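You operate a simulated robot arm through the tools that you are given. There is no shell and no other tool.

Carry out the task below with a simulated robot arm. There is one attempt and no reset: what you move stays moved.

JOB
Wind the music box, play it till it runs down, set the lever to stop and wind it again.

It is judged by the outcome, as a careful person would: the job done as asked, and still so three seconds after it is handed in. It fails if anything else is knocked over, pushed out of place, dropped, spilled or broken.

ROBOT AND FRAMES
A 6-joint arm with a two-finger parallel gripper, fixed in place. Base frame: the origin is on the floor under the middle of its stand, x ahead of it, y to its left, z up; the work surface is at about z = 0.8. Units: m, rad, N and s.
With the tool pointing down near the work surface it reaches from about 0.24 to 0.64 m from the base axis. Its first joint turns from -1.152 to 1.152 rad. Payload 2.7 kg.
Tool frame: the origin (TCP) lies between the finger pads and is the grasp point; the fingertips stand 0.023 m ahead of it; z points along the fingers, y is the line along which they close. The gripper opens to 0.094 m. The fingers are 0.038 m wide and 0.01 m thick; the gripper's body (0.054 by 0.096 m) begins 0.039 m behind the TCP.
Orientation is that of the tool frame in the base frame, as a unit quaternion [x, y, z, w]. With the fingers straight down and closing along the base's y, the tool's x points along the base's -x, its y along +y and its z along -z.

CONTROLS
- The arm moves only by the tool drive_tool. Its argument "deltas" is a list that holds one entry, the list of rows, each a list of 7 numbers: the shift along the tool's x, y, z in m, then the turn, a rotation vector about the tool's x, y, z in degrees, then the closure, from 0 (fully open) to 1 (shut). In form: [[[tx, ty, tz, ax, ay, az, gripper], ...]]. A call has 1 to 20 rows; each row is the pose to reach, as a shift and turn from the pose commanded when the call began, along the tool's axes at that moment. Rows are played at 5 a second. More than 0.05 m and 0.15 rad between two rows, or a gripper value outside its range, and nothing of the call is played. A pose out of reach is approached as far as the arm can. The call stops where the force on the tool passes 40 N (or 10 N more than at its start, if that is more) or the arm is blocked; 0.2 s more then pass. The fingers move at their own pace (about 0.045 m/s each) and stop on an object; they squeeze with about 32 N. The grip force told is the motor's: it shows also when the fingers shut on nothing. Time passes only in rows, and 0.2 s behind the last, so rows that repeat a pose let the fingers close. It gives the time, the measured TCP pose, the force on the tool (base axes), the opening and the grip force at its end, in the units of the frame above (readings bear some noise), with the torque about the TCP (base axes, N m) and any sound that the robot's microphone picked up.
- Cameras (640 x 400 px; columns grow to the right, rows downward): "scene" is fixed at [0.0907, -0.4446, 1.4136]; the picture's right is [0.62, -0.79, 0.00], its down [-0.37, -0.29, -0.88] and it looks along [0.69, 0.54, -0.47] (base axes); focal length 323 px, centre (320, 200). "wrist" rides on the gripper at [0.086, 0.016, -0.075] in the tool frame; the picture's right is [-0.18, 0.98, 0.00], its down [-0.58, -0.11, -0.81] and it looks along [-0.79, -0.15, 0.59] (tool axes); focal length 243 px, centre (320, 200). There is no depth. A picture from a camera that has moved, and an enlarged one, comes with that camera's place and axes in the base frame and with its lens.
- capture(camera): a new picture of that camera. No time passes.
- inspect(camera, box): a new picture of the part [left, top, right, bottom] of that camera's present view, enlarged. No time passes.
- finish_job(): hands the job in; it is judged then, once.

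Places have to be worked out from the pictures, the camera data and where the tool is seen. Open the gripper and draw the arm clear of the work before you hand the job in, unless the task says otherwise.

The tools are called after "Call:" by a JSON object that holds its "name" and its "arguments". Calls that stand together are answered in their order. drive_tool: Moves the arm, as the interface text tells. Its arguments: {"type":"object","properties":{"deltas":{"type":"array","items":{"type":"array","items":{"type":"array","items":{"type":"number"}}}}},"required":["deltas"]} The other tools are called the same way: capture (camera) takes a picture; inspect (camera, box) takes an enlarged picture of a part of a camera's view; finish_job () hands the job in.

At the start:

```text
time: 0.0
tcp_pos: [0.3257, -0.1452, 1.2203]
orientation: [0.0, 1.0, 0.0, 0.001]
ft_force: [-0.3, -0.2, 0.7]
ft_torque: [0.0, -0.01, 0.0]
grip_width: 0.0939
finger_force: 0.0
```

scene: 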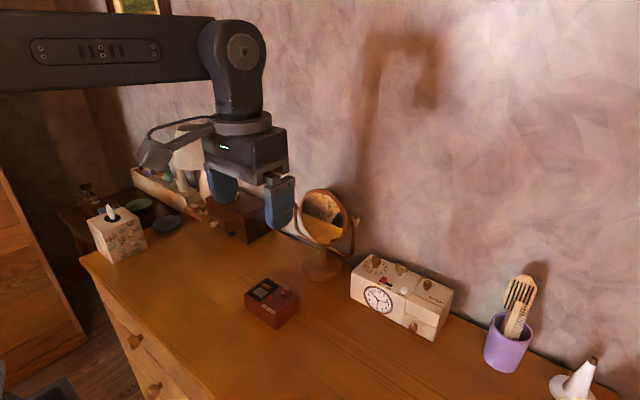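
wrist: 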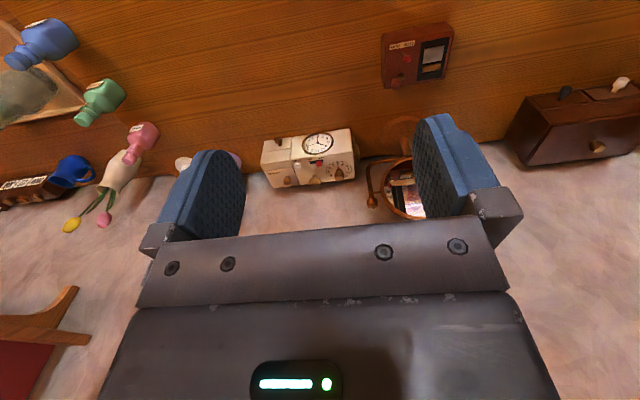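

I see a small reddish box in front, a cream clock/timer box, and a dark wooden box at the back. I'll enlarge them to find out which one is the music box.

Call:
{"name": "inspect", "arguments": {"camera": "scene", "box": [230, 260, 330, 340]}}

Call:
{"name": "inspect", "arguments": {"camera": "scene", "box": [340, 240, 470, 350]}}

Call:
{"name": "inspect", "arguments": {"camera": "scene", "box": [180, 170, 300, 260]}}

Call:
{"name": "inspect", "arguments": {"camera": "wrist", "box": [370, 10, 470, 100]}}

Call:
{"name": "inspect", "arguments": {"camera": "wrist", "box": [500, 60, 640, 170]}}

Call:
{"name": "inspect", "arguments": {"camera": "wrist", "box": [250, 110, 370, 200]}}

```text
5.00 times, centred on (280, 300) of scene
camera zoom: at [0.0907, -0.4446, 1.4136], right [0.62, -0.79, 0.0], down [-0.37, -0.29, -0.88], along [0.69, 0.54, -0.47], focal length 1613 px, centre (520, -300)
```

zoom: 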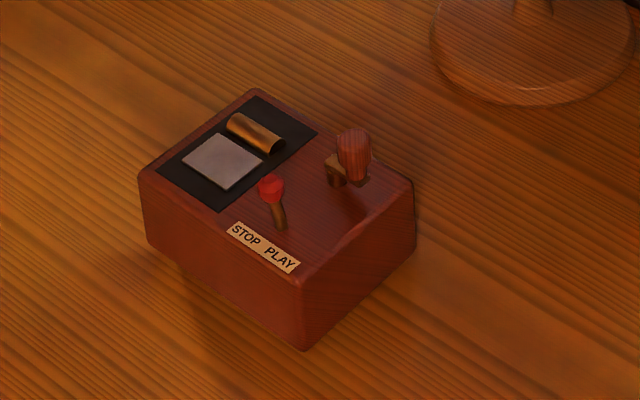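

```text
3.64 times, centred on (405, 295) of scene
camera zoom: at [0.0907, -0.4446, 1.4136], right [0.62, -0.79, 0.0], down [-0.37, -0.29, -0.88], along [0.69, 0.54, -0.47], focal length 1173 px, centre (11, -146)
```

zoom: 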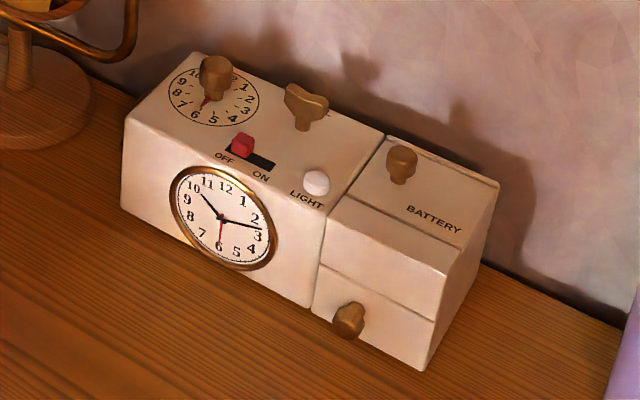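

```text
4.44 times, centred on (240, 215) of scene
camera zoom: at [0.0907, -0.4446, 1.4136], right [0.62, -0.79, 0.0], down [-0.37, -0.29, -0.88], along [0.69, 0.54, -0.47], focal length 1434 px, centre (676, 133)
```

zoom: 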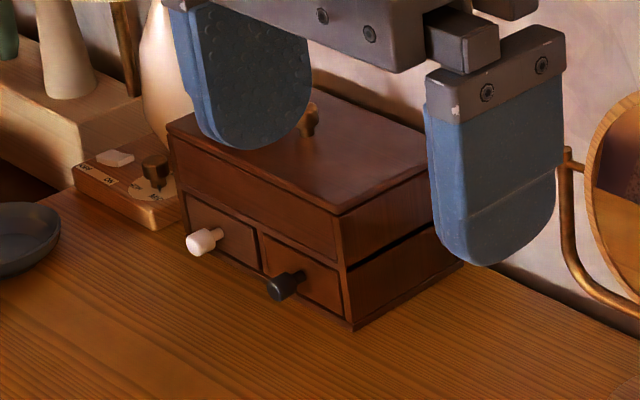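

```text
4.44 times, centred on (420, 55) of wrist
camera zoom: at [0.2397, -0.1295, 1.2937], right [0.18, 0.98, 0.0], down [0.58, -0.11, 0.81], along [0.79, -0.15, -0.59], focal length 1078 px, centre (-124, 844)
```

zoom: 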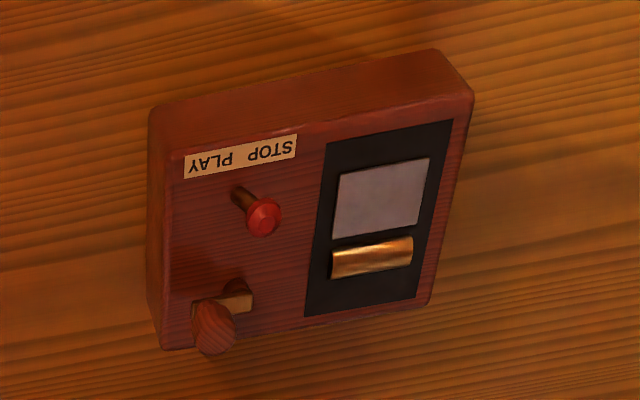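

```text
3.64 times, centred on (570, 115) of wrist
camera zoom: at [0.2397, -0.1295, 1.2937], right [0.18, 0.98, 0.0], down [0.58, -0.11, 0.81], along [0.79, -0.15, -0.59], focal length 882 px, centre (-589, 509)
```

zoom: 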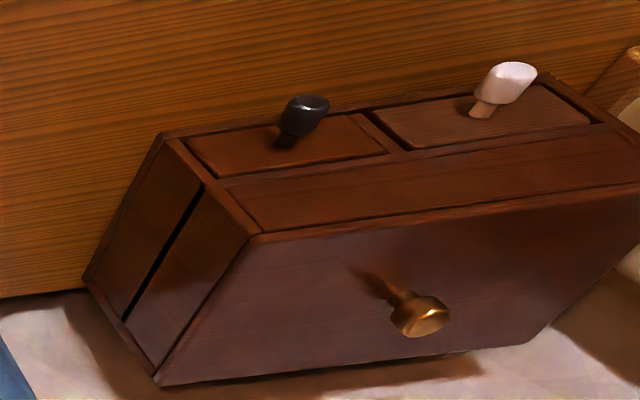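

```text
4.44 times, centred on (310, 155) of wrist
camera zoom: at [0.2397, -0.1295, 1.2937], right [0.18, 0.98, 0.0], down [0.58, -0.11, 0.81], along [0.79, -0.15, -0.59], focal length 1078 px, centre (364, 400)
```

zoom: 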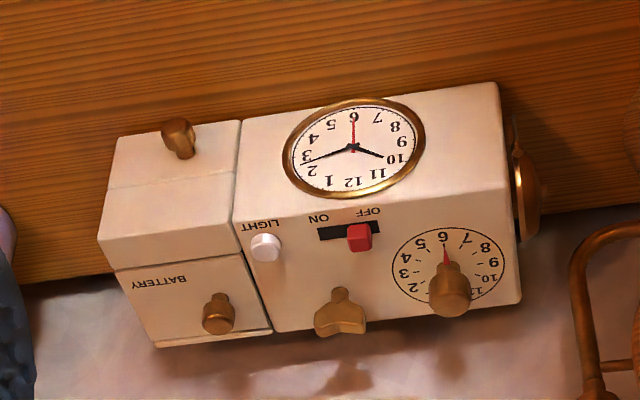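

The reddish box with a STOP/PLAY lever, a comb and cylinder, and a small crank is the music box. It stands at about (0.45, -0.01), with its top at about z=0.844. I'll bring the wrist camera closer to see how the crank and lever are laid out.

Call:
{"name": "drive_tool", "arguments": {"deltas": [[[-0.02, 0.025, 0.02, 0, 0, 0, 0], [-0.04, 0.045, 0.05, 0, 0, 0, 0], [-0.055, 0.07, 0.08, 0, 0, 0, 0], [-0.07, 0.095, 0.11, 0, 0, 0, 0], [-0.085, 0.12, 0.14, 0, 0, 0, 0], [-0.085, 0.125, 0.17, 0, 0, 0, 0]]]}}

Call:
{"name": "capture", "arguments": {"camera": "wrist"}}

Call:
{"name": "capture", "arguments": {"camera": "scene"}}

```text
time: 1.4
tcp_pos: [0.4099, -0.0205, 1.0508]
orientation: [0.0, 1.0, 0.0, 0.001]
ft_force: [0.0, 0.1, 0.4]
ft_torque: [0.0, 0.0, -0.04]
grip_width: 0.0942
finger_force: 0.1
```

```text
taken
camera wrist: at [0.3227, -0.0036, 1.1249], right [0.18, 0.98, 0.0], down [0.58, -0.11, 0.81], along [0.79, -0.15, -0.59], focal length 243 px, centre (320, 200)
```

wrist: 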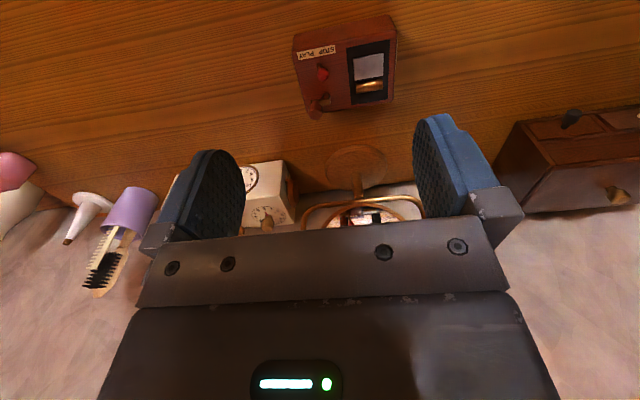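

```text
taken
```

scene: 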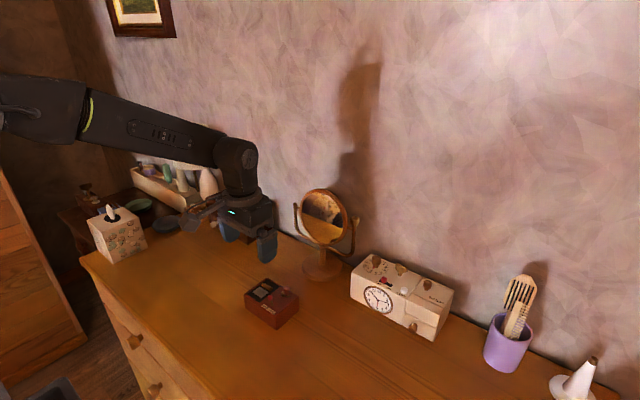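

The box is visible in the wrist view, so I'll enlarge it to work out the crank and lever geometry.

Call:
{"name": "inspect", "arguments": {"camera": "wrist", "box": [285, 10, 405, 125]}}

Call:
{"name": "inspect", "arguments": {"camera": "scene", "box": [265, 270, 305, 320]}}

Call:
{"name": "inspect", "arguments": {"camera": "wrist", "box": [295, 60, 345, 120]}}

```text
3.48 times, centred on (345, 68) of wrist
camera zoom: at [0.3227, -0.0036, 1.1249], right [0.18, 0.98, 0.0], down [0.58, -0.11, 0.81], along [0.79, -0.15, -0.59], focal length 844 px, centre (233, 661)
```

zoom: 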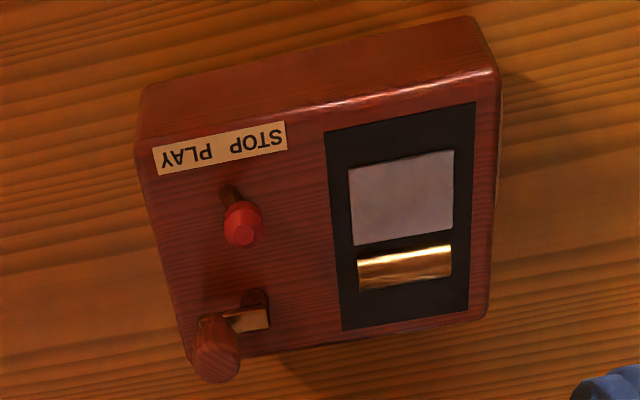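

```text
8.00 times, centred on (285, 295) of scene
camera zoom: at [0.0907, -0.4446, 1.4136], right [0.62, -0.79, 0.0], down [-0.37, -0.29, -0.88], along [0.69, 0.54, -0.47], focal length 2581 px, centre (600, -560)
```

zoom: 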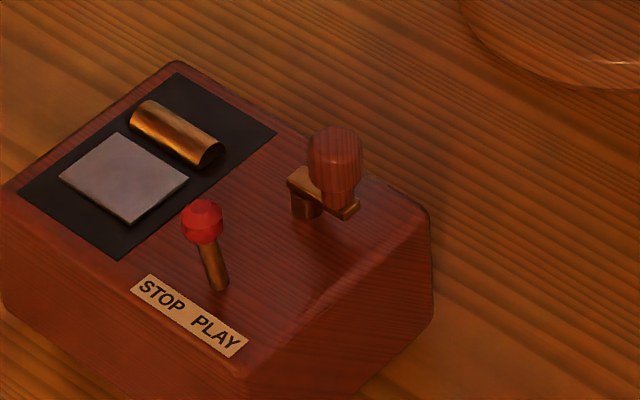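

```text
6.67 times, centred on (320, 90) of wrist
camera zoom: at [0.3227, -0.0036, 1.1249], right [0.18, 0.98, 0.0], down [0.58, -0.11, 0.81], along [0.79, -0.15, -0.59], focal length 1618 px, centre (320, 933)
```

zoom: 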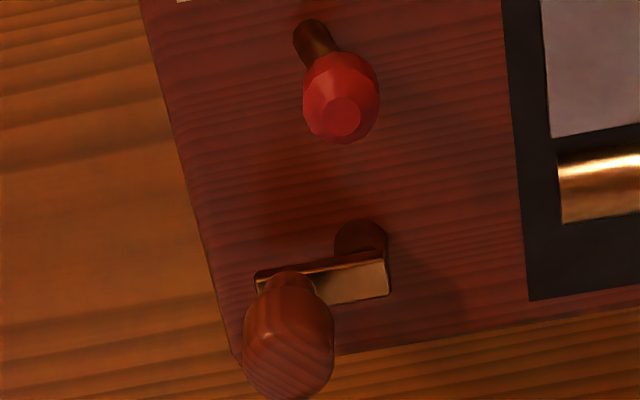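

Triangulating from both cameras:
- **Box:** it spans about x 0.43–0.51 and y ±0.055, with its top at z≈0.844.
- **Crank:** the hub is near (0.486, -0.024). The knob is near (0.484, -0.039), from z≈0.86 to 0.886.
- **Lever:** its knob is near (0.446, -0.023, 0.875) and leans slightly toward STOP (+y).

I'll go lower with the gripper open for a close look.

Call:
{"name": "drive_tool", "arguments": {"deltas": [[[-0.02, -0.003, 0.02, 0, 0, 0, 0], [-0.04, -0.005, 0.045, 0, 0, 0, 0], [-0.055, -0.008, 0.07, 0, 0, 0, 0], [-0.066, -0.01, 0.095, 0, 0, 0, 0], [-0.07, -0.01, 0.11, 0, 0, 0, 0], [-0.07, -0.01, 0.11, 0, 0, 0, 0]]]}}

Call:
{"name": "capture", "arguments": {"camera": "wrist"}}

Call:
{"name": "inspect", "arguments": {"camera": "scene", "box": [230, 240, 330, 340]}}

```text
time: 2.8
tcp_pos: [0.4805, -0.0324, 0.9403]
orientation: [0.0, 1.0, 0.0, 0.001]
ft_force: [-0.4, 0.9, 0.2]
ft_torque: [-0.02, -0.05, -0.01]
grip_width: 0.0942
finger_force: 0.0
```

```text
taken
camera wrist: at [0.3943, -0.0155, 1.0134], right [0.18, 0.98, 0.0], down [0.58, -0.11, 0.81], along [0.79, -0.15, -0.59], focal length 243 px, centre (320, 200)
```

wrist: 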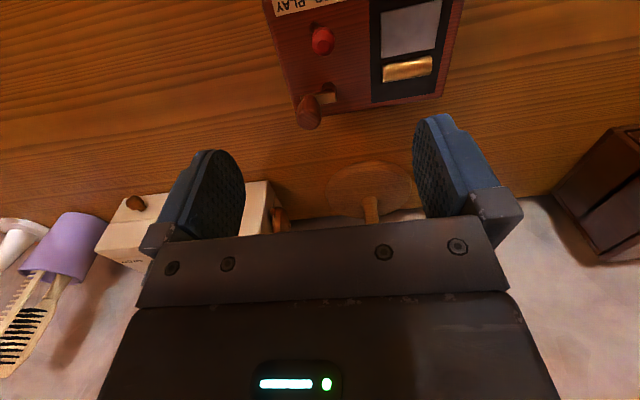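

```text
4.00 times, centred on (280, 290) of scene
camera zoom: at [0.0907, -0.4446, 1.4136], right [0.62, -0.79, 0.0], down [-0.37, -0.29, -0.88], along [0.69, 0.54, -0.47], focal length 1290 px, centre (480, -160)
```

zoom: 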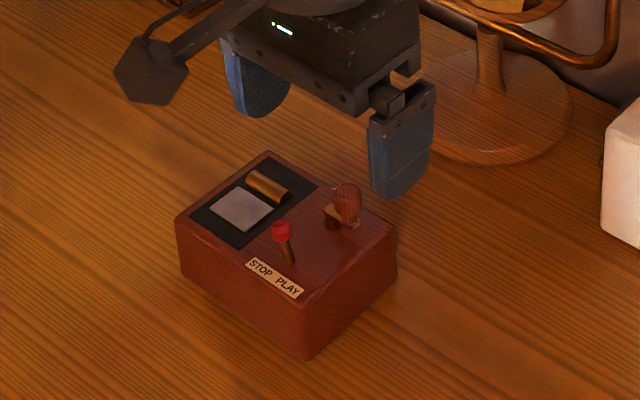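

I'll enlarge the crank and lever in this closer wrist view to refine their positions.

Call:
{"name": "inspect", "arguments": {"camera": "wrist", "box": [280, 70, 360, 135]}}

Call:
{"name": "inspect", "arguments": {"camera": "wrist", "box": [260, 0, 380, 75]}}

```text
6.15 times, centred on (320, 102) of wrist
camera zoom: at [0.3943, -0.0155, 1.0134], right [0.18, 0.98, 0.0], down [0.58, -0.11, 0.81], along [0.79, -0.15, -0.59], focal length 1493 px, centre (320, 800)
```

zoom: 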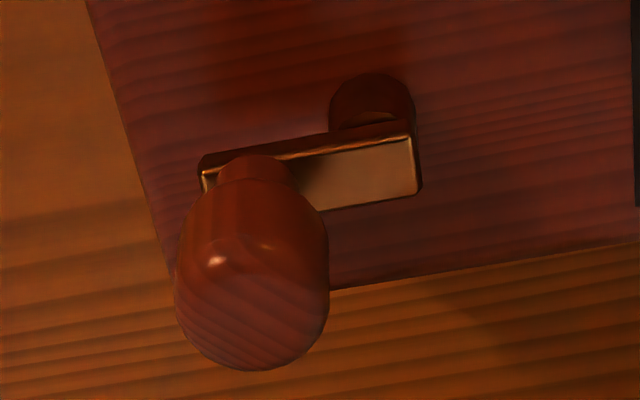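

```text
5.33 times, centred on (320, 38) of wrist
camera zoom: at [0.3943, -0.0155, 1.0134], right [0.18, 0.98, 0.0], down [0.58, -0.11, 0.81], along [0.79, -0.15, -0.59], focal length 1294 px, centre (320, 1067)
```

zoom: 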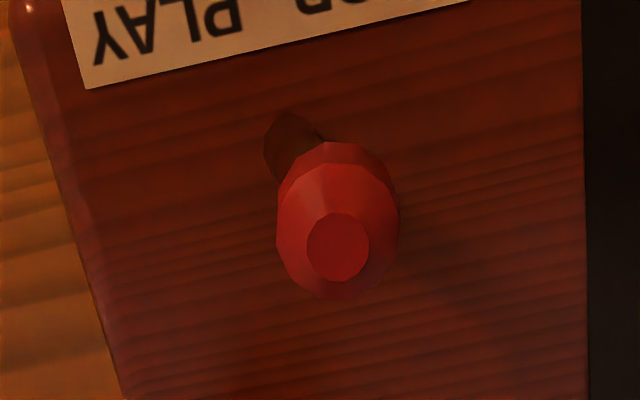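

From the close view, the hub axis is at about (0.487, -0.0255), and the knob axis is at about (0.487, -0.040) with a diameter of about 16 mm. The lever's foot is at about y=-0.0285 and its head at about y=-0.023, so it leans toward STOP.

I'll turn the tool -90° so the fingers close along x across the crank, and part-close the gripper while still above it.

Call:
{"name": "drive_tool", "arguments": {"deltas": [[[-0.001, 0, 0, 0, 0, -8, 0.2], [-0.002, 0, 0, 0, 0, -16, 0.4], [-0.003, 0.001, 0, 0, 0, -24, 0.6], [-0.004, 0.001, 0, 0, 0, -32, 0.62], [-0.005, 0.001, 0, 0, 0, -40, 0.62], [-0.006, 0.001, 0, 0, 0, -48, 0.62], [-0.0065, 0.001, 0, 0, 0, -56, 0.62], [-0.0065, 0.001, 0, 0, 0, -64, 0.62], [-0.0065, 0.001, 0, 0, 0, -72, 0.62], [-0.0065, 0.001, 0, 0, 0, -80, 0.62], [-0.0065, 0.001, 0, 0, 0, -88, 0.62], [-0.0065, 0.001, 0, 0, 0, -90, 0.62], [-0.0065, 0.001, 0, 0, 0, -90, 0.62]]]}}

Call:
{"name": "capture", "arguments": {"camera": "wrist"}}

Call:
{"name": "inspect", "arguments": {"camera": "scene", "box": [230, 230, 350, 340]}}

```text
time: 5.6
tcp_pos: [0.4885, -0.0299, 0.9405]
orientation: [0.707, -0.707, 0.001, 0.0]
ft_force: [0.6, -0.6, 0.5]
ft_torque: [0.02, 0.02, -0.01]
grip_width: 0.0356
finger_force: 0.1
```

```text
taken
camera wrist: at [0.4723, -0.1169, 1.0139], right [-0.98, 0.18, 0.0], down [0.11, 0.58, 0.81], along [0.15, 0.79, -0.59], focal length 243 px, centre (320, 200)
```

wrist: 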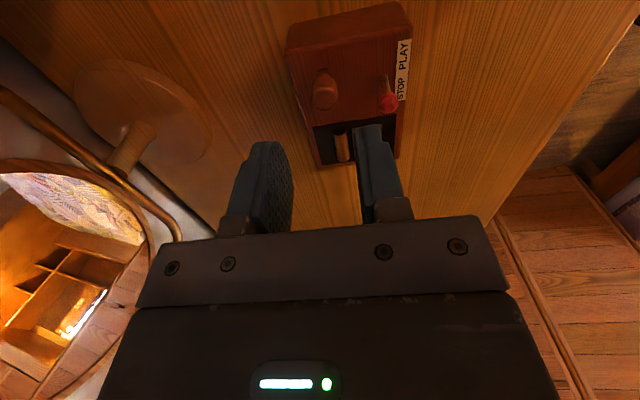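

```text
3.64 times, centred on (290, 285) of scene
camera zoom: at [0.0907, -0.4446, 1.4136], right [0.62, -0.79, 0.0], down [-0.37, -0.29, -0.88], along [0.69, 0.54, -0.47], focal length 1173 px, centre (429, -109)
```

zoom: 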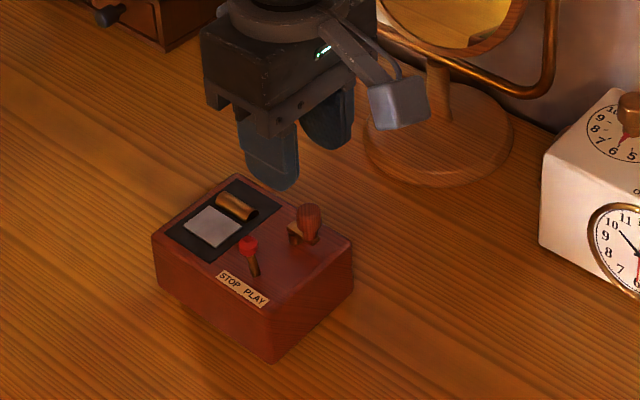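

The wrist camera now looks in from -y, which gives an independent sight line to check the crank's position. I'll enlarge it.

Call:
{"name": "inspect", "arguments": {"camera": "wrist", "box": [280, 50, 420, 150]}}

Call:
{"name": "inspect", "arguments": {"camera": "wrist", "box": [295, 55, 355, 115]}}

```text
4.00 times, centred on (350, 100) of wrist
camera zoom: at [0.4723, -0.1169, 1.0139], right [-0.98, 0.18, 0.0], down [0.11, 0.58, 0.81], along [0.15, 0.79, -0.59], focal length 970 px, centre (200, 600)
```

zoom: 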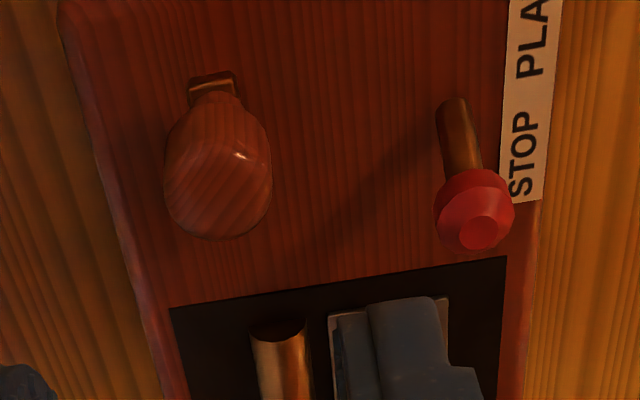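

```text
6.67 times, centred on (325, 85) of wrist
camera zoom: at [0.4723, -0.1169, 1.0139], right [-0.98, 0.18, 0.0], down [0.11, 0.58, 0.81], along [0.15, 0.79, -0.59], focal length 1618 px, centre (287, 967)
```

zoom: 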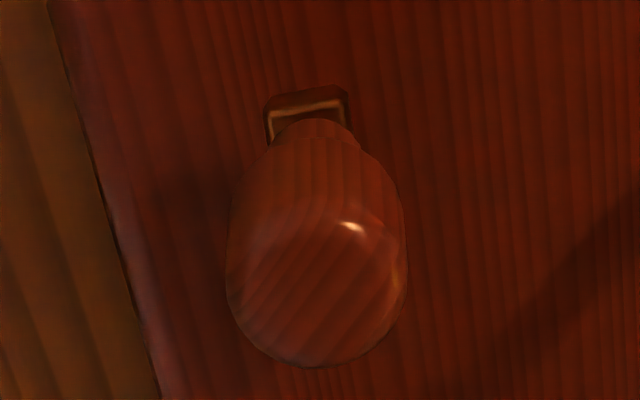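

Combining the views puts the knob axis at about (0.484, -0.039), from z≈0.865 to 0.89. The hub is at about (0.484, -0.0265), so the crank radius is about 13 mm. I'll shift over the hub, narrow the opening to about 30 mm, lower until the tips are just above the knob, and check alignment.

Call:
{"name": "drive_tool", "arguments": {"deltas": [[[-0.0005, 0.0033, 0.0, 0, 0, 0, 0.68], [-0.0005, 0.0033, 0.01, 0, 0, 0, 0.68], [-0.0005, 0.0033, 0.02, 0, 0, 0, 0.68], [-0.0005, 0.0033, 0.02, 0, 0, 0, 0.68]]]}}

Call:
{"name": "capture", "arguments": {"camera": "wrist"}}

Call:
{"name": "inspect", "arguments": {"camera": "scene", "box": [240, 240, 320, 330]}}

Call:
{"name": "inspect", "arguments": {"camera": "wrist", "box": [240, 60, 420, 230]}}

```text
time: 6.6
tcp_pos: [0.4854, -0.0301, 0.9213]
orientation: [0.707, -0.707, 0.0, 0.0]
ft_force: [0.6, -0.5, 0.5]
ft_torque: [0.01, -0.03, -0.03]
grip_width: 0.0302
finger_force: 0.0
```

```text
taken
camera wrist: at [0.4692, -0.1158, 0.9944], right [-0.98, 0.18, 0.0], down [0.11, 0.58, 0.81], along [0.15, 0.79, -0.59], focal length 243 px, centre (320, 200)
```

wrist: 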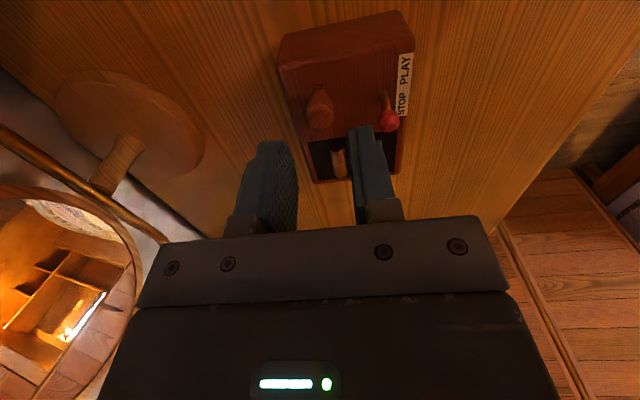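

```text
4.44 times, centred on (280, 285) of scene
camera zoom: at [0.0907, -0.4446, 1.4136], right [0.62, -0.79, 0.0], down [-0.37, -0.29, -0.88], along [0.69, 0.54, -0.47], focal length 1434 px, centre (498, -178)
```

zoom: 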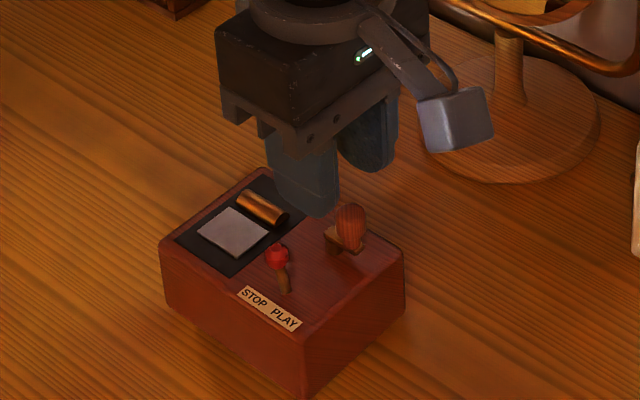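

```text
2.35 times, centred on (330, 145) of wrist
camera zoom: at [0.4692, -0.1158, 0.9944], right [-0.98, 0.18, 0.0], down [0.11, 0.58, 0.81], along [0.15, 0.79, -0.59], focal length 571 px, centre (296, 329)
```

zoom: 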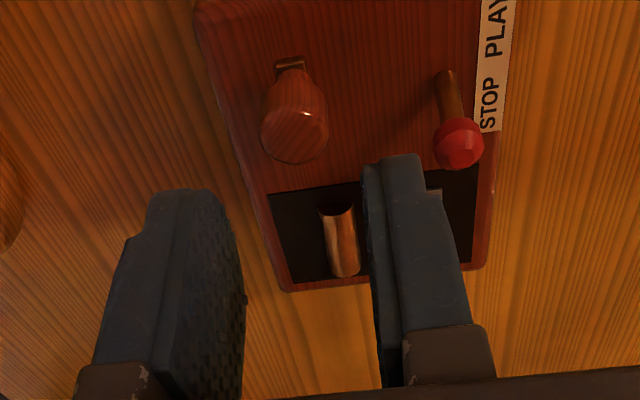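

The knob sits centred between the fingers to within about 1 mm. I'll lower another 30 mm so the pads straddle the knob just above the crank arm, then close to a loose fit of about 18.5 mm.

Call:
{"name": "drive_tool", "arguments": {"deltas": [[[0, 0.001, 0.008, 0, 0, 0, 0.68], [0, 0.001, 0.016, 0, 0, 0, 0.68], [0, 0.001, 0.024, 0, 0, 0, 0.68], [0, 0.001, 0.03, 0, 0, 0, 0.68], [0, 0.001, 0.03, 0, 0, 0, 0.68], [0, 0.001, 0.03, 0, 0, 0, 0.8], [0, 0.001, 0.03, 0, 0, 0, 0.8], [0, 0.001, 0.03, 0, 0, 0, 0.8]]]}}

Call:
{"name": "capture", "arguments": {"camera": "wrist"}}

Call:
{"name": "inspect", "arguments": {"camera": "scene", "box": [240, 240, 320, 330]}}

Call:
{"name": "inspect", "arguments": {"camera": "wrist", "box": [240, 60, 420, 230]}}

```text
time: 8.4
tcp_pos: [0.4825, -0.0291, 0.8903]
orientation: [-0.707, 0.708, 0.0, 0.001]
ft_force: [0.0, -0.1, -1.3]
ft_torque: [0.0, -0.02, -0.01]
grip_width: 0.019
finger_force: 0.0
```

```text
taken
camera wrist: at [0.4672, -0.1153, 0.9642], right [-0.98, 0.18, 0.0], down [0.11, 0.58, 0.81], along [0.15, 0.79, -0.59], focal length 243 px, centre (320, 200)
```

wrist: 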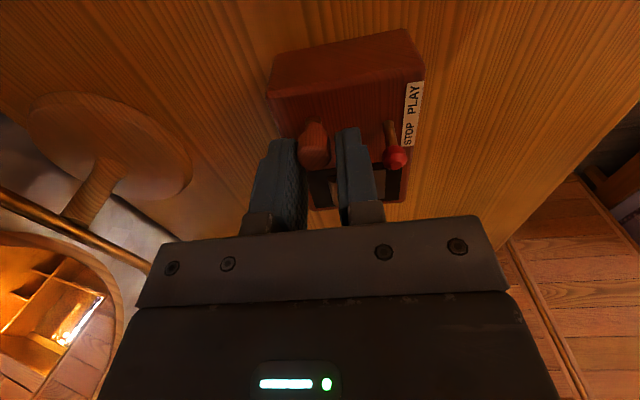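

```text
4.44 times, centred on (280, 285) of scene
camera zoom: at [0.0907, -0.4446, 1.4136], right [0.62, -0.79, 0.0], down [-0.37, -0.29, -0.88], along [0.69, 0.54, -0.47], focal length 1434 px, centre (498, -178)
```

zoom: 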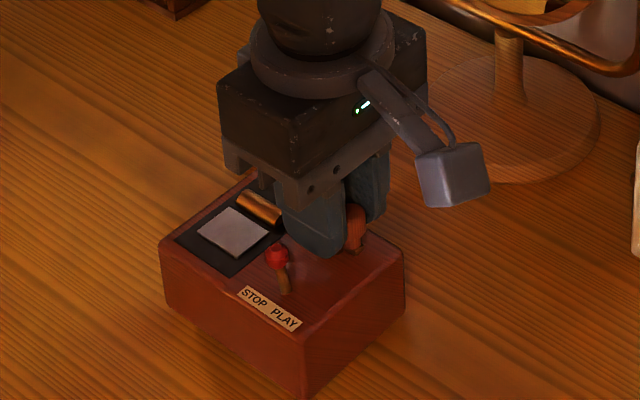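

```text
2.35 times, centred on (330, 145) of wrist
camera zoom: at [0.4672, -0.1153, 0.9642], right [-0.98, 0.18, 0.0], down [0.11, 0.58, 0.81], along [0.15, 0.79, -0.59], focal length 571 px, centre (296, 329)
```

zoom: 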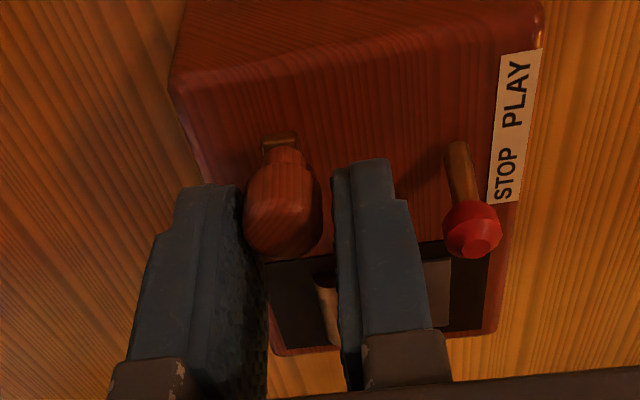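

The knob is captured loosely between the pads with almost no force. I'll turn it clockwise (seen from above) by about 32° around the hub and see what torque and sound come back.

Call:
{"name": "drive_tool", "arguments": {"deltas": [[[0, 0.0005, 0, 0, 0, 8, 0.8], [-0.0001, 0.001, 0, 0, 0, 16, 0.8], [-0.0003, 0.0014, 0, 0, 0, 24, 0.8], [-0.0005, 0.0018, 0, 0, 0, 32, 0.8], [-0.0005, 0.0018, 0, 0, 0, 32, 0.8]]]}}

Call:
{"name": "inspect", "arguments": {"camera": "scene", "box": [240, 240, 320, 330]}}

Call:
{"name": "inspect", "arguments": {"camera": "wrist", "box": [240, 60, 420, 230]}}

```text
time: 9.6
tcp_pos: [0.482, -0.0296, 0.8914]
orientation: [-0.484, 0.875, -0.001, 0.0]
ft_force: [1.1, -0.8, -1.1]
ft_torque: [0.0, -0.02, 0.01]
grip_width: 0.0197
finger_force: 1.3
```

```text
4.44 times, centred on (280, 285) of scene
camera zoom: at [0.0908, -0.4447, 1.4136], right [0.62, -0.79, 0.0], down [-0.37, -0.29, -0.88], along [0.69, 0.54, -0.47], focal length 1434 px, centre (498, -178)
```

zoom: 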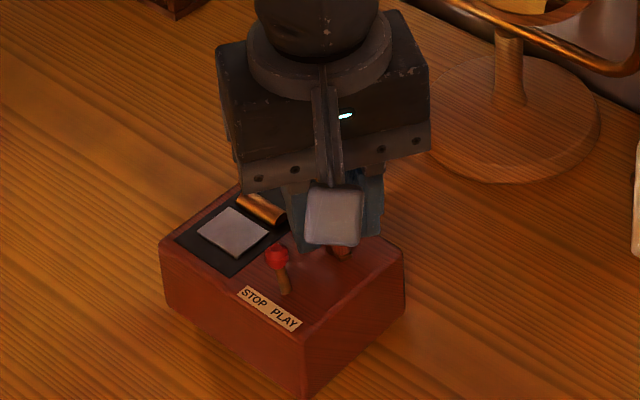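

```text
2.35 times, centred on (330, 145) of wrist
camera zoom: at [0.422, -0.0933, 0.9642], right [-0.73, 0.68, 0.0], down [0.4, 0.43, 0.81], along [0.55, 0.59, -0.59], focal length 571 px, centre (296, 329)
```

zoom: 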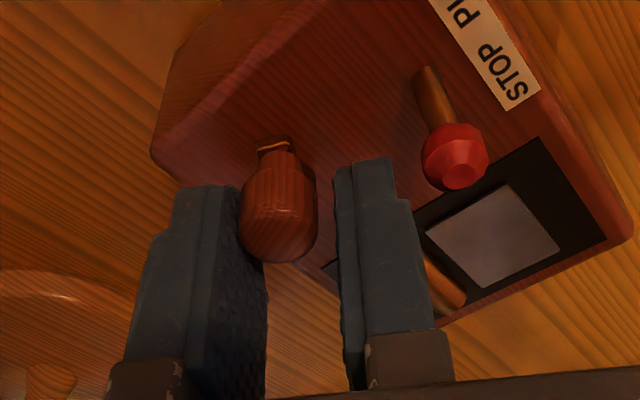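

The crank turns clockwise with the tool at only about 1.3 N, and the box hasn't shifted. I'll continue clockwise and watch the lever clearance as the fingers pass it.

Call:
{"name": "drive_tool", "arguments": {"deltas": [[[0, 0.0005, 0, 0, 0, 8, 0.8], [-0.0001, 0.001, 0, 0, 0, 16, 0.8], [-0.0003, 0.0014, 0, 0, 0, 24, 0.8], [-0.0005, 0.0019, 0, 0, 0, 32, 0.8], [-0.0008, 0.0022, 0, 0, 0, 40, 0.8], [-0.0012, 0.0026, 0, 0, 0, 48, 0.8], [-0.0015, 0.0029, 0, 0, 0, 56, 0.8]]]}}

Call:
{"name": "inspect", "arguments": {"camera": "scene", "box": [240, 240, 320, 330]}}

Call:
{"name": "inspect", "arguments": {"camera": "wrist", "box": [240, 60, 420, 230]}}

```text
time: 11.2
tcp_pos: [0.4799, -0.0268, 0.8907]
orientation: [-0.016, 1.0, 0.0, 0.0]
ft_force: [-0.2, -1.8, -1.0]
ft_torque: [0.0, 0.01, 0.02]
grip_width: 0.0197
finger_force: 0.9
```

```text
4.44 times, centred on (280, 285) of scene
camera zoom: at [0.0907, -0.4447, 1.4136], right [0.62, -0.79, 0.0], down [-0.37, -0.29, -0.88], along [0.69, 0.54, -0.47], focal length 1434 px, centre (498, -178)
```

zoom: 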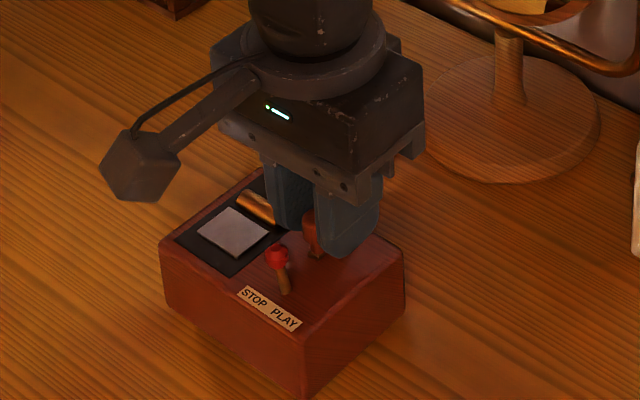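

```text
2.35 times, centred on (330, 145) of wrist
camera zoom: at [0.3933, -0.0126, 0.9638], right [0.15, 0.99, 0.0], down [0.58, -0.09, 0.81], along [0.8, -0.12, -0.59], focal length 571 px, centre (296, 329)
```

zoom: 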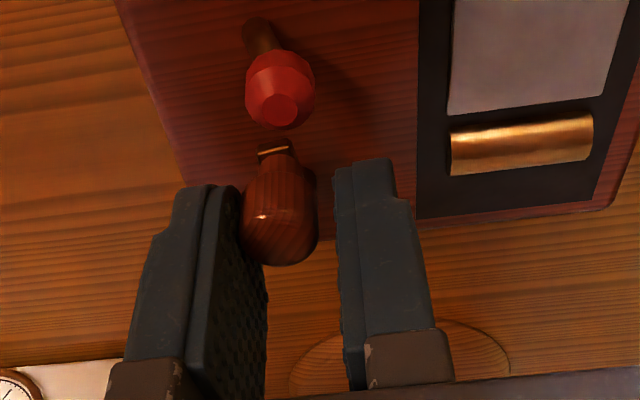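

The crank follows smoothly and is past the lever with clearance. I'll go on another 88° clockwise.

Call:
{"name": "drive_tool", "arguments": {"deltas": [[[0, 0.0005, 0, 0, 0, 8, 0.8], [-0.0001, 0.001, 0, 0, 0, 16, 0.8], [-0.0003, 0.0014, 0, 0, 0, 24, 0.8], [-0.0005, 0.0019, 0, 0, 0, 32, 0.8], [-0.0008, 0.0022, 0, 0, 0, 40, 0.8], [-0.0012, 0.0026, 0, 0, 0, 48, 0.8], [-0.0015, 0.0029, 0, 0, 0, 56, 0.8], [-0.002, 0.0031, 0, 0, 0, 64, 0.8], [-0.0024, 0.0033, 0, 0, 0, 72, 0.8], [-0.0029, 0.0034, 0, 0, 0, 80, 0.8], [-0.0034, 0.0035, 0, 0, 0, 88, 0.8]]]}}

Call:
{"name": "capture", "arguments": {"camera": "scene"}}

Call:
{"name": "inspect", "arguments": {"camera": "wrist", "box": [240, 60, 420, 230]}}

```text
time: 13.6
tcp_pos: [0.4835, -0.0231, 0.8904]
orientation: [0.684, 0.73, 0.0, 0.0]
ft_force: [-2.2, -0.4, -0.7]
ft_torque: [0.0, 0.04, 0.02]
grip_width: 0.0197
finger_force: 1.0
```

```text
taken
```

scene: 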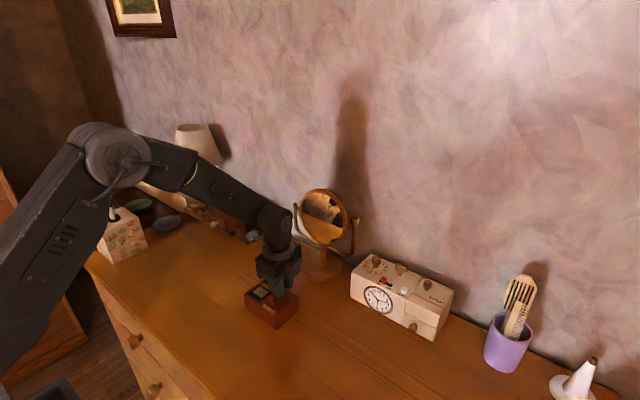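

```text
2.35 times, centred on (330, 145) of wrist
camera zoom: at [0.494, 0.0649, 0.9639], right [0.99, -0.12, 0.0], down [-0.07, -0.59, 0.81], along [-0.09, -0.8, -0.59], focal length 571 px, centre (296, 329)
```

zoom: 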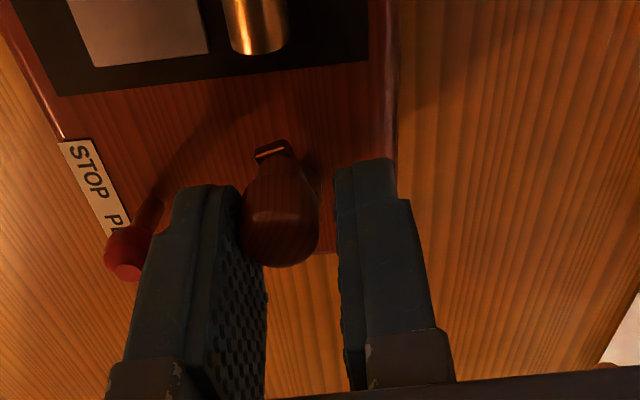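

Resistance is rising slowly (now about 2.2 N), like a spring winding up. I'll continue another 56° clockwise, keeping the camera clear of the mirror.

Call:
{"name": "drive_tool", "arguments": {"deltas": [[[0, 0.0005, 0, 0, 0, 8, 0.8], [-0.0001, 0.001, 0, 0, 0, 16, 0.8], [-0.0003, 0.0014, 0, 0, 0, 24, 0.8], [-0.0005, 0.0019, 0, 0, 0, 32, 0.8], [-0.0008, 0.0022, 0, 0, 0, 40, 0.8], [-0.0012, 0.0026, 0, 0, 0, 48, 0.8], [-0.0015, 0.0029, 0, 0, 0, 56, 0.8]]]}}

Call:
{"name": "inspect", "arguments": {"camera": "scene", "box": [230, 170, 370, 330]}}

Call:
{"name": "capture", "arguments": {"camera": "wrist"}}

```text
time: 15.2
tcp_pos: [0.4868, -0.024, 0.8905]
orientation: [0.946, 0.324, 0.0, 0.0]
ft_force: [-1.1, 3.1, 0.1]
ft_torque: [0.05, 0.02, 0.01]
grip_width: 0.0203
finger_force: 1.4
```

```text
2.50 times, centred on (300, 250) of scene
camera zoom: at [0.0907, -0.4445, 1.4137], right [0.62, -0.79, 0.0], down [-0.37, -0.29, -0.88], along [0.69, 0.54, -0.47], focal length 806 px, centre (370, 75)
```

zoom: 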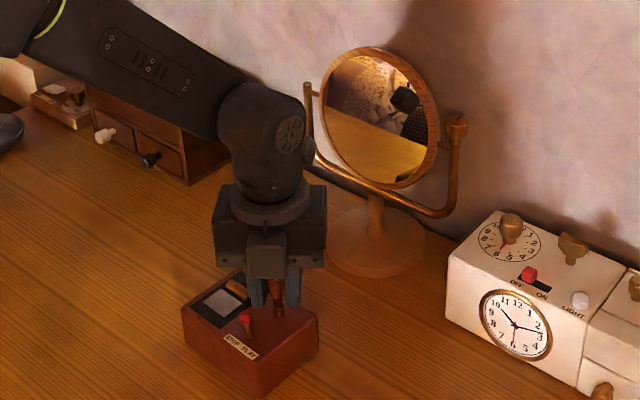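

```text
taken
camera wrist: at [0.565, 0.0167, 0.9641], right [0.46, -0.89, 0.0], down [-0.53, -0.27, 0.81], along [-0.72, -0.37, -0.59], focal length 243 px, centre (320, 200)
```

wrist: 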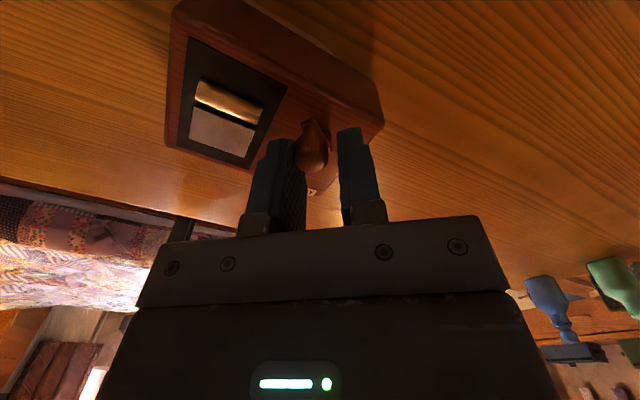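

The crank has turned about 230° and the force is now about 3.3 N, still smooth. I'll go 32° further, then release and check whether a ratchet holds it.

Call:
{"name": "drive_tool", "arguments": {"deltas": [[[0, 0.0005, 0, 0, 0, 8, 0.8], [-0.0001, 0.001, 0, 0, 0, 16, 0.8], [-0.0003, 0.0014, 0, 0, 0, 24, 0.8], [-0.0005, 0.0019, 0, 0, 0, 32, 0.8], [-0.0005, 0.0019, 0, 0, 0, 32, 0.8]]]}}

Call:
{"name": "inspect", "arguments": {"camera": "scene", "box": [230, 170, 370, 330]}}

Call:
{"name": "inspect", "arguments": {"camera": "wrist", "box": [240, 60, 420, 230]}}

```text
time: 16.4
tcp_pos: [0.4856, -0.0429, 0.8898]
orientation: [0.998, 0.059, 0.0, -0.009]
ft_force: [0.0, 0.1, -0.9]
ft_torque: [0.02, -0.01, 0.01]
grip_width: 0.0188
finger_force: 0.0
out of reach, approached as far as the arm can: row 4, 5
```

```text
2.50 times, centred on (300, 250) of scene
camera zoom: at [0.0907, -0.4446, 1.4136], right [0.62, -0.79, 0.0], down [-0.37, -0.29, -0.88], along [0.69, 0.54, -0.47], focal length 806 px, centre (370, 75)
```

zoom: 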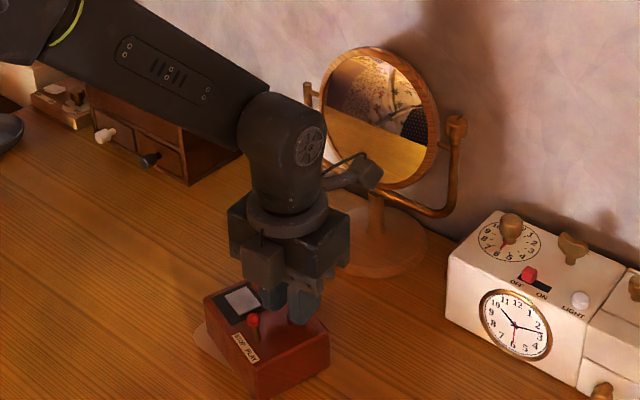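

```text
2.35 times, centred on (330, 145) of wrist
camera zoom: at [0.5741, -0.0507, 0.9627], right [-0.07, -1.0, -0.02], down [-0.59, 0.03, 0.81], along [-0.8, 0.07, -0.59], focal length 571 px, centre (296, 329)
```

zoom: 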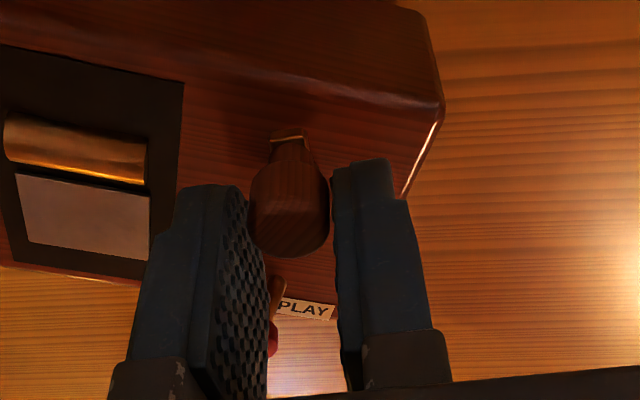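

The wrist reached its turn limit, and the arm's approximation dragged the box about 16 mm toward -y. I'll stop turning in that direction, open the fingers in place, and then re-measure everything.

Call:
{"name": "drive_tool", "arguments": {"deltas": [[[0, 0, 0, 0, 0, 0, 0.7], [0, 0, 0, 0, 0, 0, 0.5], [0, 0, 0, 0, 0, 0, 0.36], [0, 0, 0, 0, 0, 0, 0.36]]]}}

Call:
{"name": "inspect", "arguments": {"camera": "wrist", "box": [240, 60, 420, 230]}}

Call:
{"name": "inspect", "arguments": {"camera": "scene", "box": [230, 240, 330, 340]}}

```text
time: 17.4
tcp_pos: [0.4846, -0.0432, 0.8906]
orientation: [0.998, 0.06, 0.001, -0.008]
ft_force: [0.0, -0.4, -0.5]
ft_torque: [0.0, -0.02, -0.03]
grip_width: 0.0602
finger_force: 0.0
```

```text
2.35 times, centred on (330, 145) of wrist
camera zoom: at [0.5742, -0.0501, 0.963], right [-0.07, -1.0, -0.02], down [-0.59, 0.02, 0.81], along [-0.8, 0.06, -0.59], focal length 571 px, centre (296, 329)
```

zoom: 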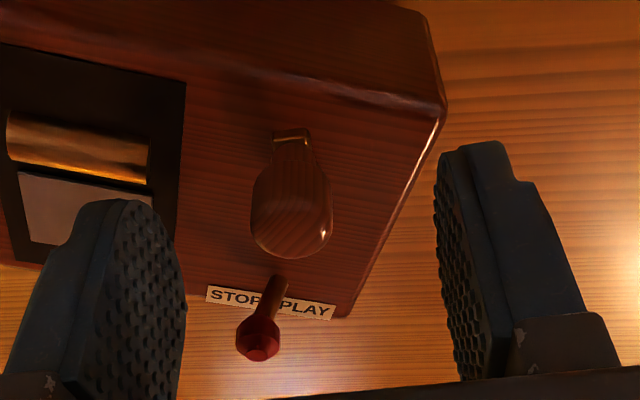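

```text
4.00 times, centred on (280, 290) of scene
camera zoom: at [0.0907, -0.4446, 1.4136], right [0.62, -0.79, 0.0], down [-0.37, -0.29, -0.88], along [0.69, 0.54, -0.47], focal length 1290 px, centre (480, -160)
```

zoom: 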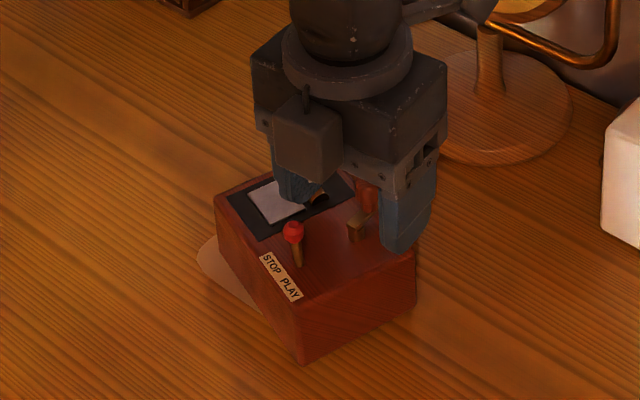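

The crank stays where I left it, so a ratchet holds it. The box has slid and turned slightly off its lighter patch on the table, and I'll put it back there later. Next I'll lift straight up, turning back away from the joint limit.

Call:
{"name": "drive_tool", "arguments": {"deltas": [[[0, 0.008, -0.005, 0, 0, -4, 0.36], [0, 0.008, -0.015, 0, 0, -8, 0.36], [0, 0.008, -0.03, 0, 0, -8, 0.36], [0, 0.008, -0.045, 0, 0, -8, 0.36], [0, 0.008, -0.06, 0, 0, -8, 0.36], [0, 0.008, -0.06, 0, 0, -8, 0.36]]]}}

Call:
{"name": "capture", "arguments": {"camera": "wrist"}}

Call:
{"name": "inspect", "arguments": {"camera": "scene", "box": [230, 240, 330, 340]}}

```text
time: 18.8
tcp_pos: [0.4875, -0.0517, 0.9497]
orientation: [0.992, 0.122, 0.0, 0.0]
ft_force: [-0.5, 0.3, 0.4]
ft_torque: [0.0, -0.02, 0.02]
grip_width: 0.0602
finger_force: 0.1
```

```text
taken
camera wrist: at [0.576, -0.0459, 1.0235], right [0.06, -1.0, 0.0], down [-0.59, -0.03, 0.81], along [-0.8, -0.05, -0.59], focal length 243 px, centre (320, 200)
```

wrist: 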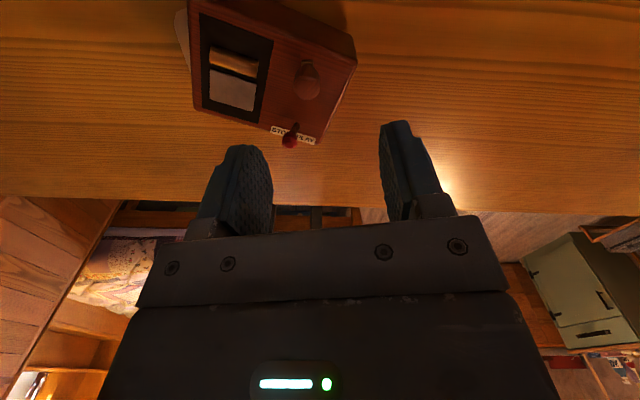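

```text
4.00 times, centred on (280, 290) of scene
camera zoom: at [0.0907, -0.4446, 1.4136], right [0.62, -0.79, 0.0], down [-0.37, -0.29, -0.88], along [0.69, 0.54, -0.47], focal length 1290 px, centre (480, -160)
```

zoom: 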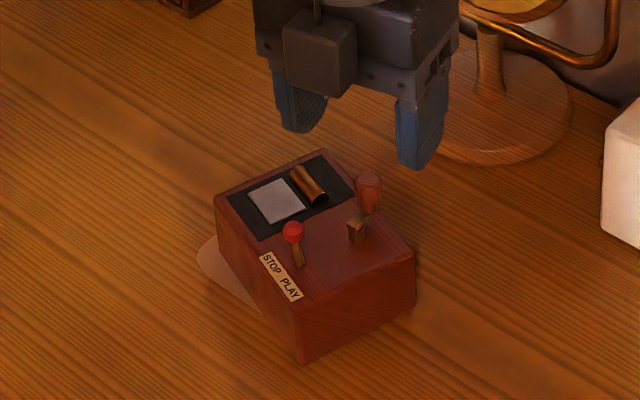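

After lifting, the TCP is at (0.4875, -0.0517, 0.950) with yaw about 166°. The box appears turned by about -17° about its front corner, so I'll measure the crank and box again from this view.

Call:
{"name": "inspect", "arguments": {"camera": "wrist", "box": [170, 0, 370, 150]}}

Call:
{"name": "inspect", "arguments": {"camera": "wrist", "box": [270, 50, 340, 110]}}

Call:
{"name": "inspect", "arguments": {"camera": "scene", "box": [270, 275, 340, 325]}}

```text
2.67 times, centred on (270, 75) of wrist
camera zoom: at [0.576, -0.0459, 1.0235], right [0.06, -1.0, 0.0], down [-0.59, -0.03, 0.81], along [-0.8, -0.05, -0.59], focal length 647 px, centre (453, 533)
```

zoom: 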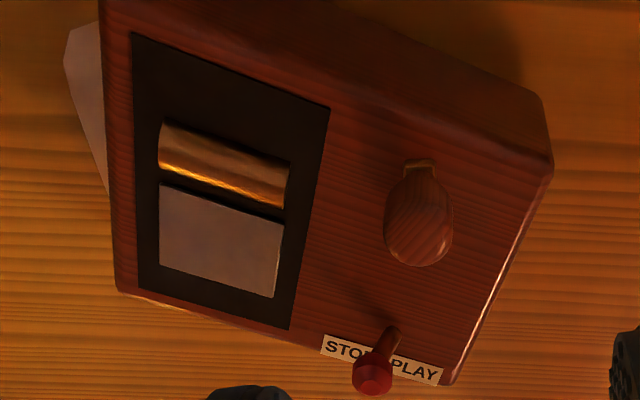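

```text
6.67 times, centred on (305, 80) of wrist
camera zoom: at [0.576, -0.0459, 1.0235], right [0.06, -1.0, 0.0], down [-0.59, -0.03, 0.81], along [-0.8, -0.05, -0.59], focal length 1618 px, centre (420, 1000)
```

zoom: 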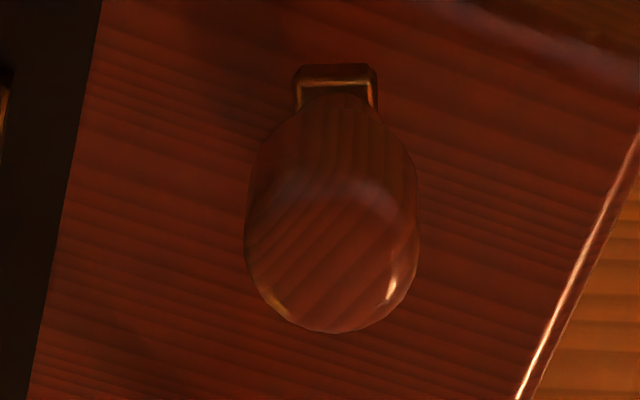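

```text
8.00 times, centred on (305, 300) of scene
camera zoom: at [0.0907, -0.4446, 1.4136], right [0.62, -0.79, 0.0], down [-0.37, -0.29, -0.88], along [0.69, 0.54, -0.47], focal length 2581 px, centre (440, -600)
```

zoom: 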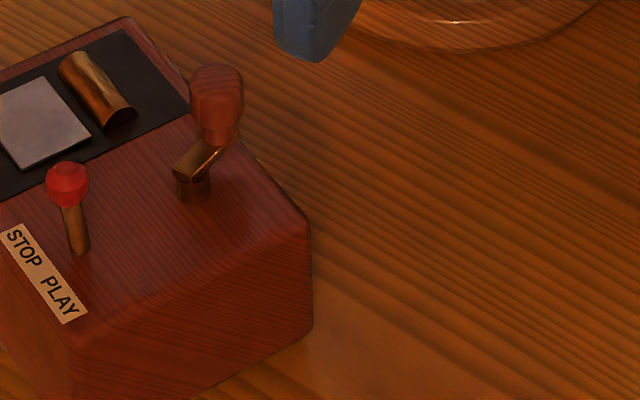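

Knob and hub are now at about (0.498, -0.0425) and (0.485, -0.0425). At this height I'll rotate the wrist all the way back, so I can regrasp at the far end of its range and get a long clockwise stroke.

Call:
{"name": "drive_tool", "arguments": {"deltas": [[[0.001, -0.004, 0, 0, 0, -8, 0.5], [0.002, -0.0085, 0, 0, 0, -16, 0.64], [0.002, -0.0085, 0, 0, 0, -24, 0.64], [0.002, -0.0085, 0, 0, 0, -32, 0.64], [0.002, -0.0085, 0, 0, 0, -40, 0.64], [0.002, -0.0085, 0, 0, 0, -48, 0.64], [0.002, -0.0085, 0, 0, 0, -56, 0.64], [0.002, -0.0085, 0, 0, 0, -64, 0.64], [0.002, -0.0085, 0, 0, 0, -72, 0.64], [0.002, -0.0085, 0, 0, 0, -80, 0.64], [0.002, -0.0085, 0, 0, 0, -88, 0.64], [0.002, -0.0085, 0, 0, 0, -96, 0.64], [0.002, -0.0085, 0, 0, 0, -104, 0.64], [0.002, -0.0085, 0, 0, 0, -112, 0.64], [0.002, -0.0085, 0, 0, 0, -120, 0.64], [0.002, -0.0085, 0, 0, 0, -128, 0.64], [0.002, -0.0085, 0, 0, 0, -136, 0.64], [0.002, -0.0085, 0, 0, 0, -144, 0.64], [0.002, -0.0085, 0, 0, 0, -152, 0.64], [0.002, -0.0085, 0, 0, 0, -160, 0.64]]]}}

```text
time: 23.0
tcp_pos: [0.4873, -0.0421, 0.9506]
orientation: [0.051, 0.999, 0.0, 0.001]
ft_force: [0.2, 0.4, 0.0]
ft_torque: [0.0, 0.04, 0.02]
grip_width: 0.0339
finger_force: 0.0
```

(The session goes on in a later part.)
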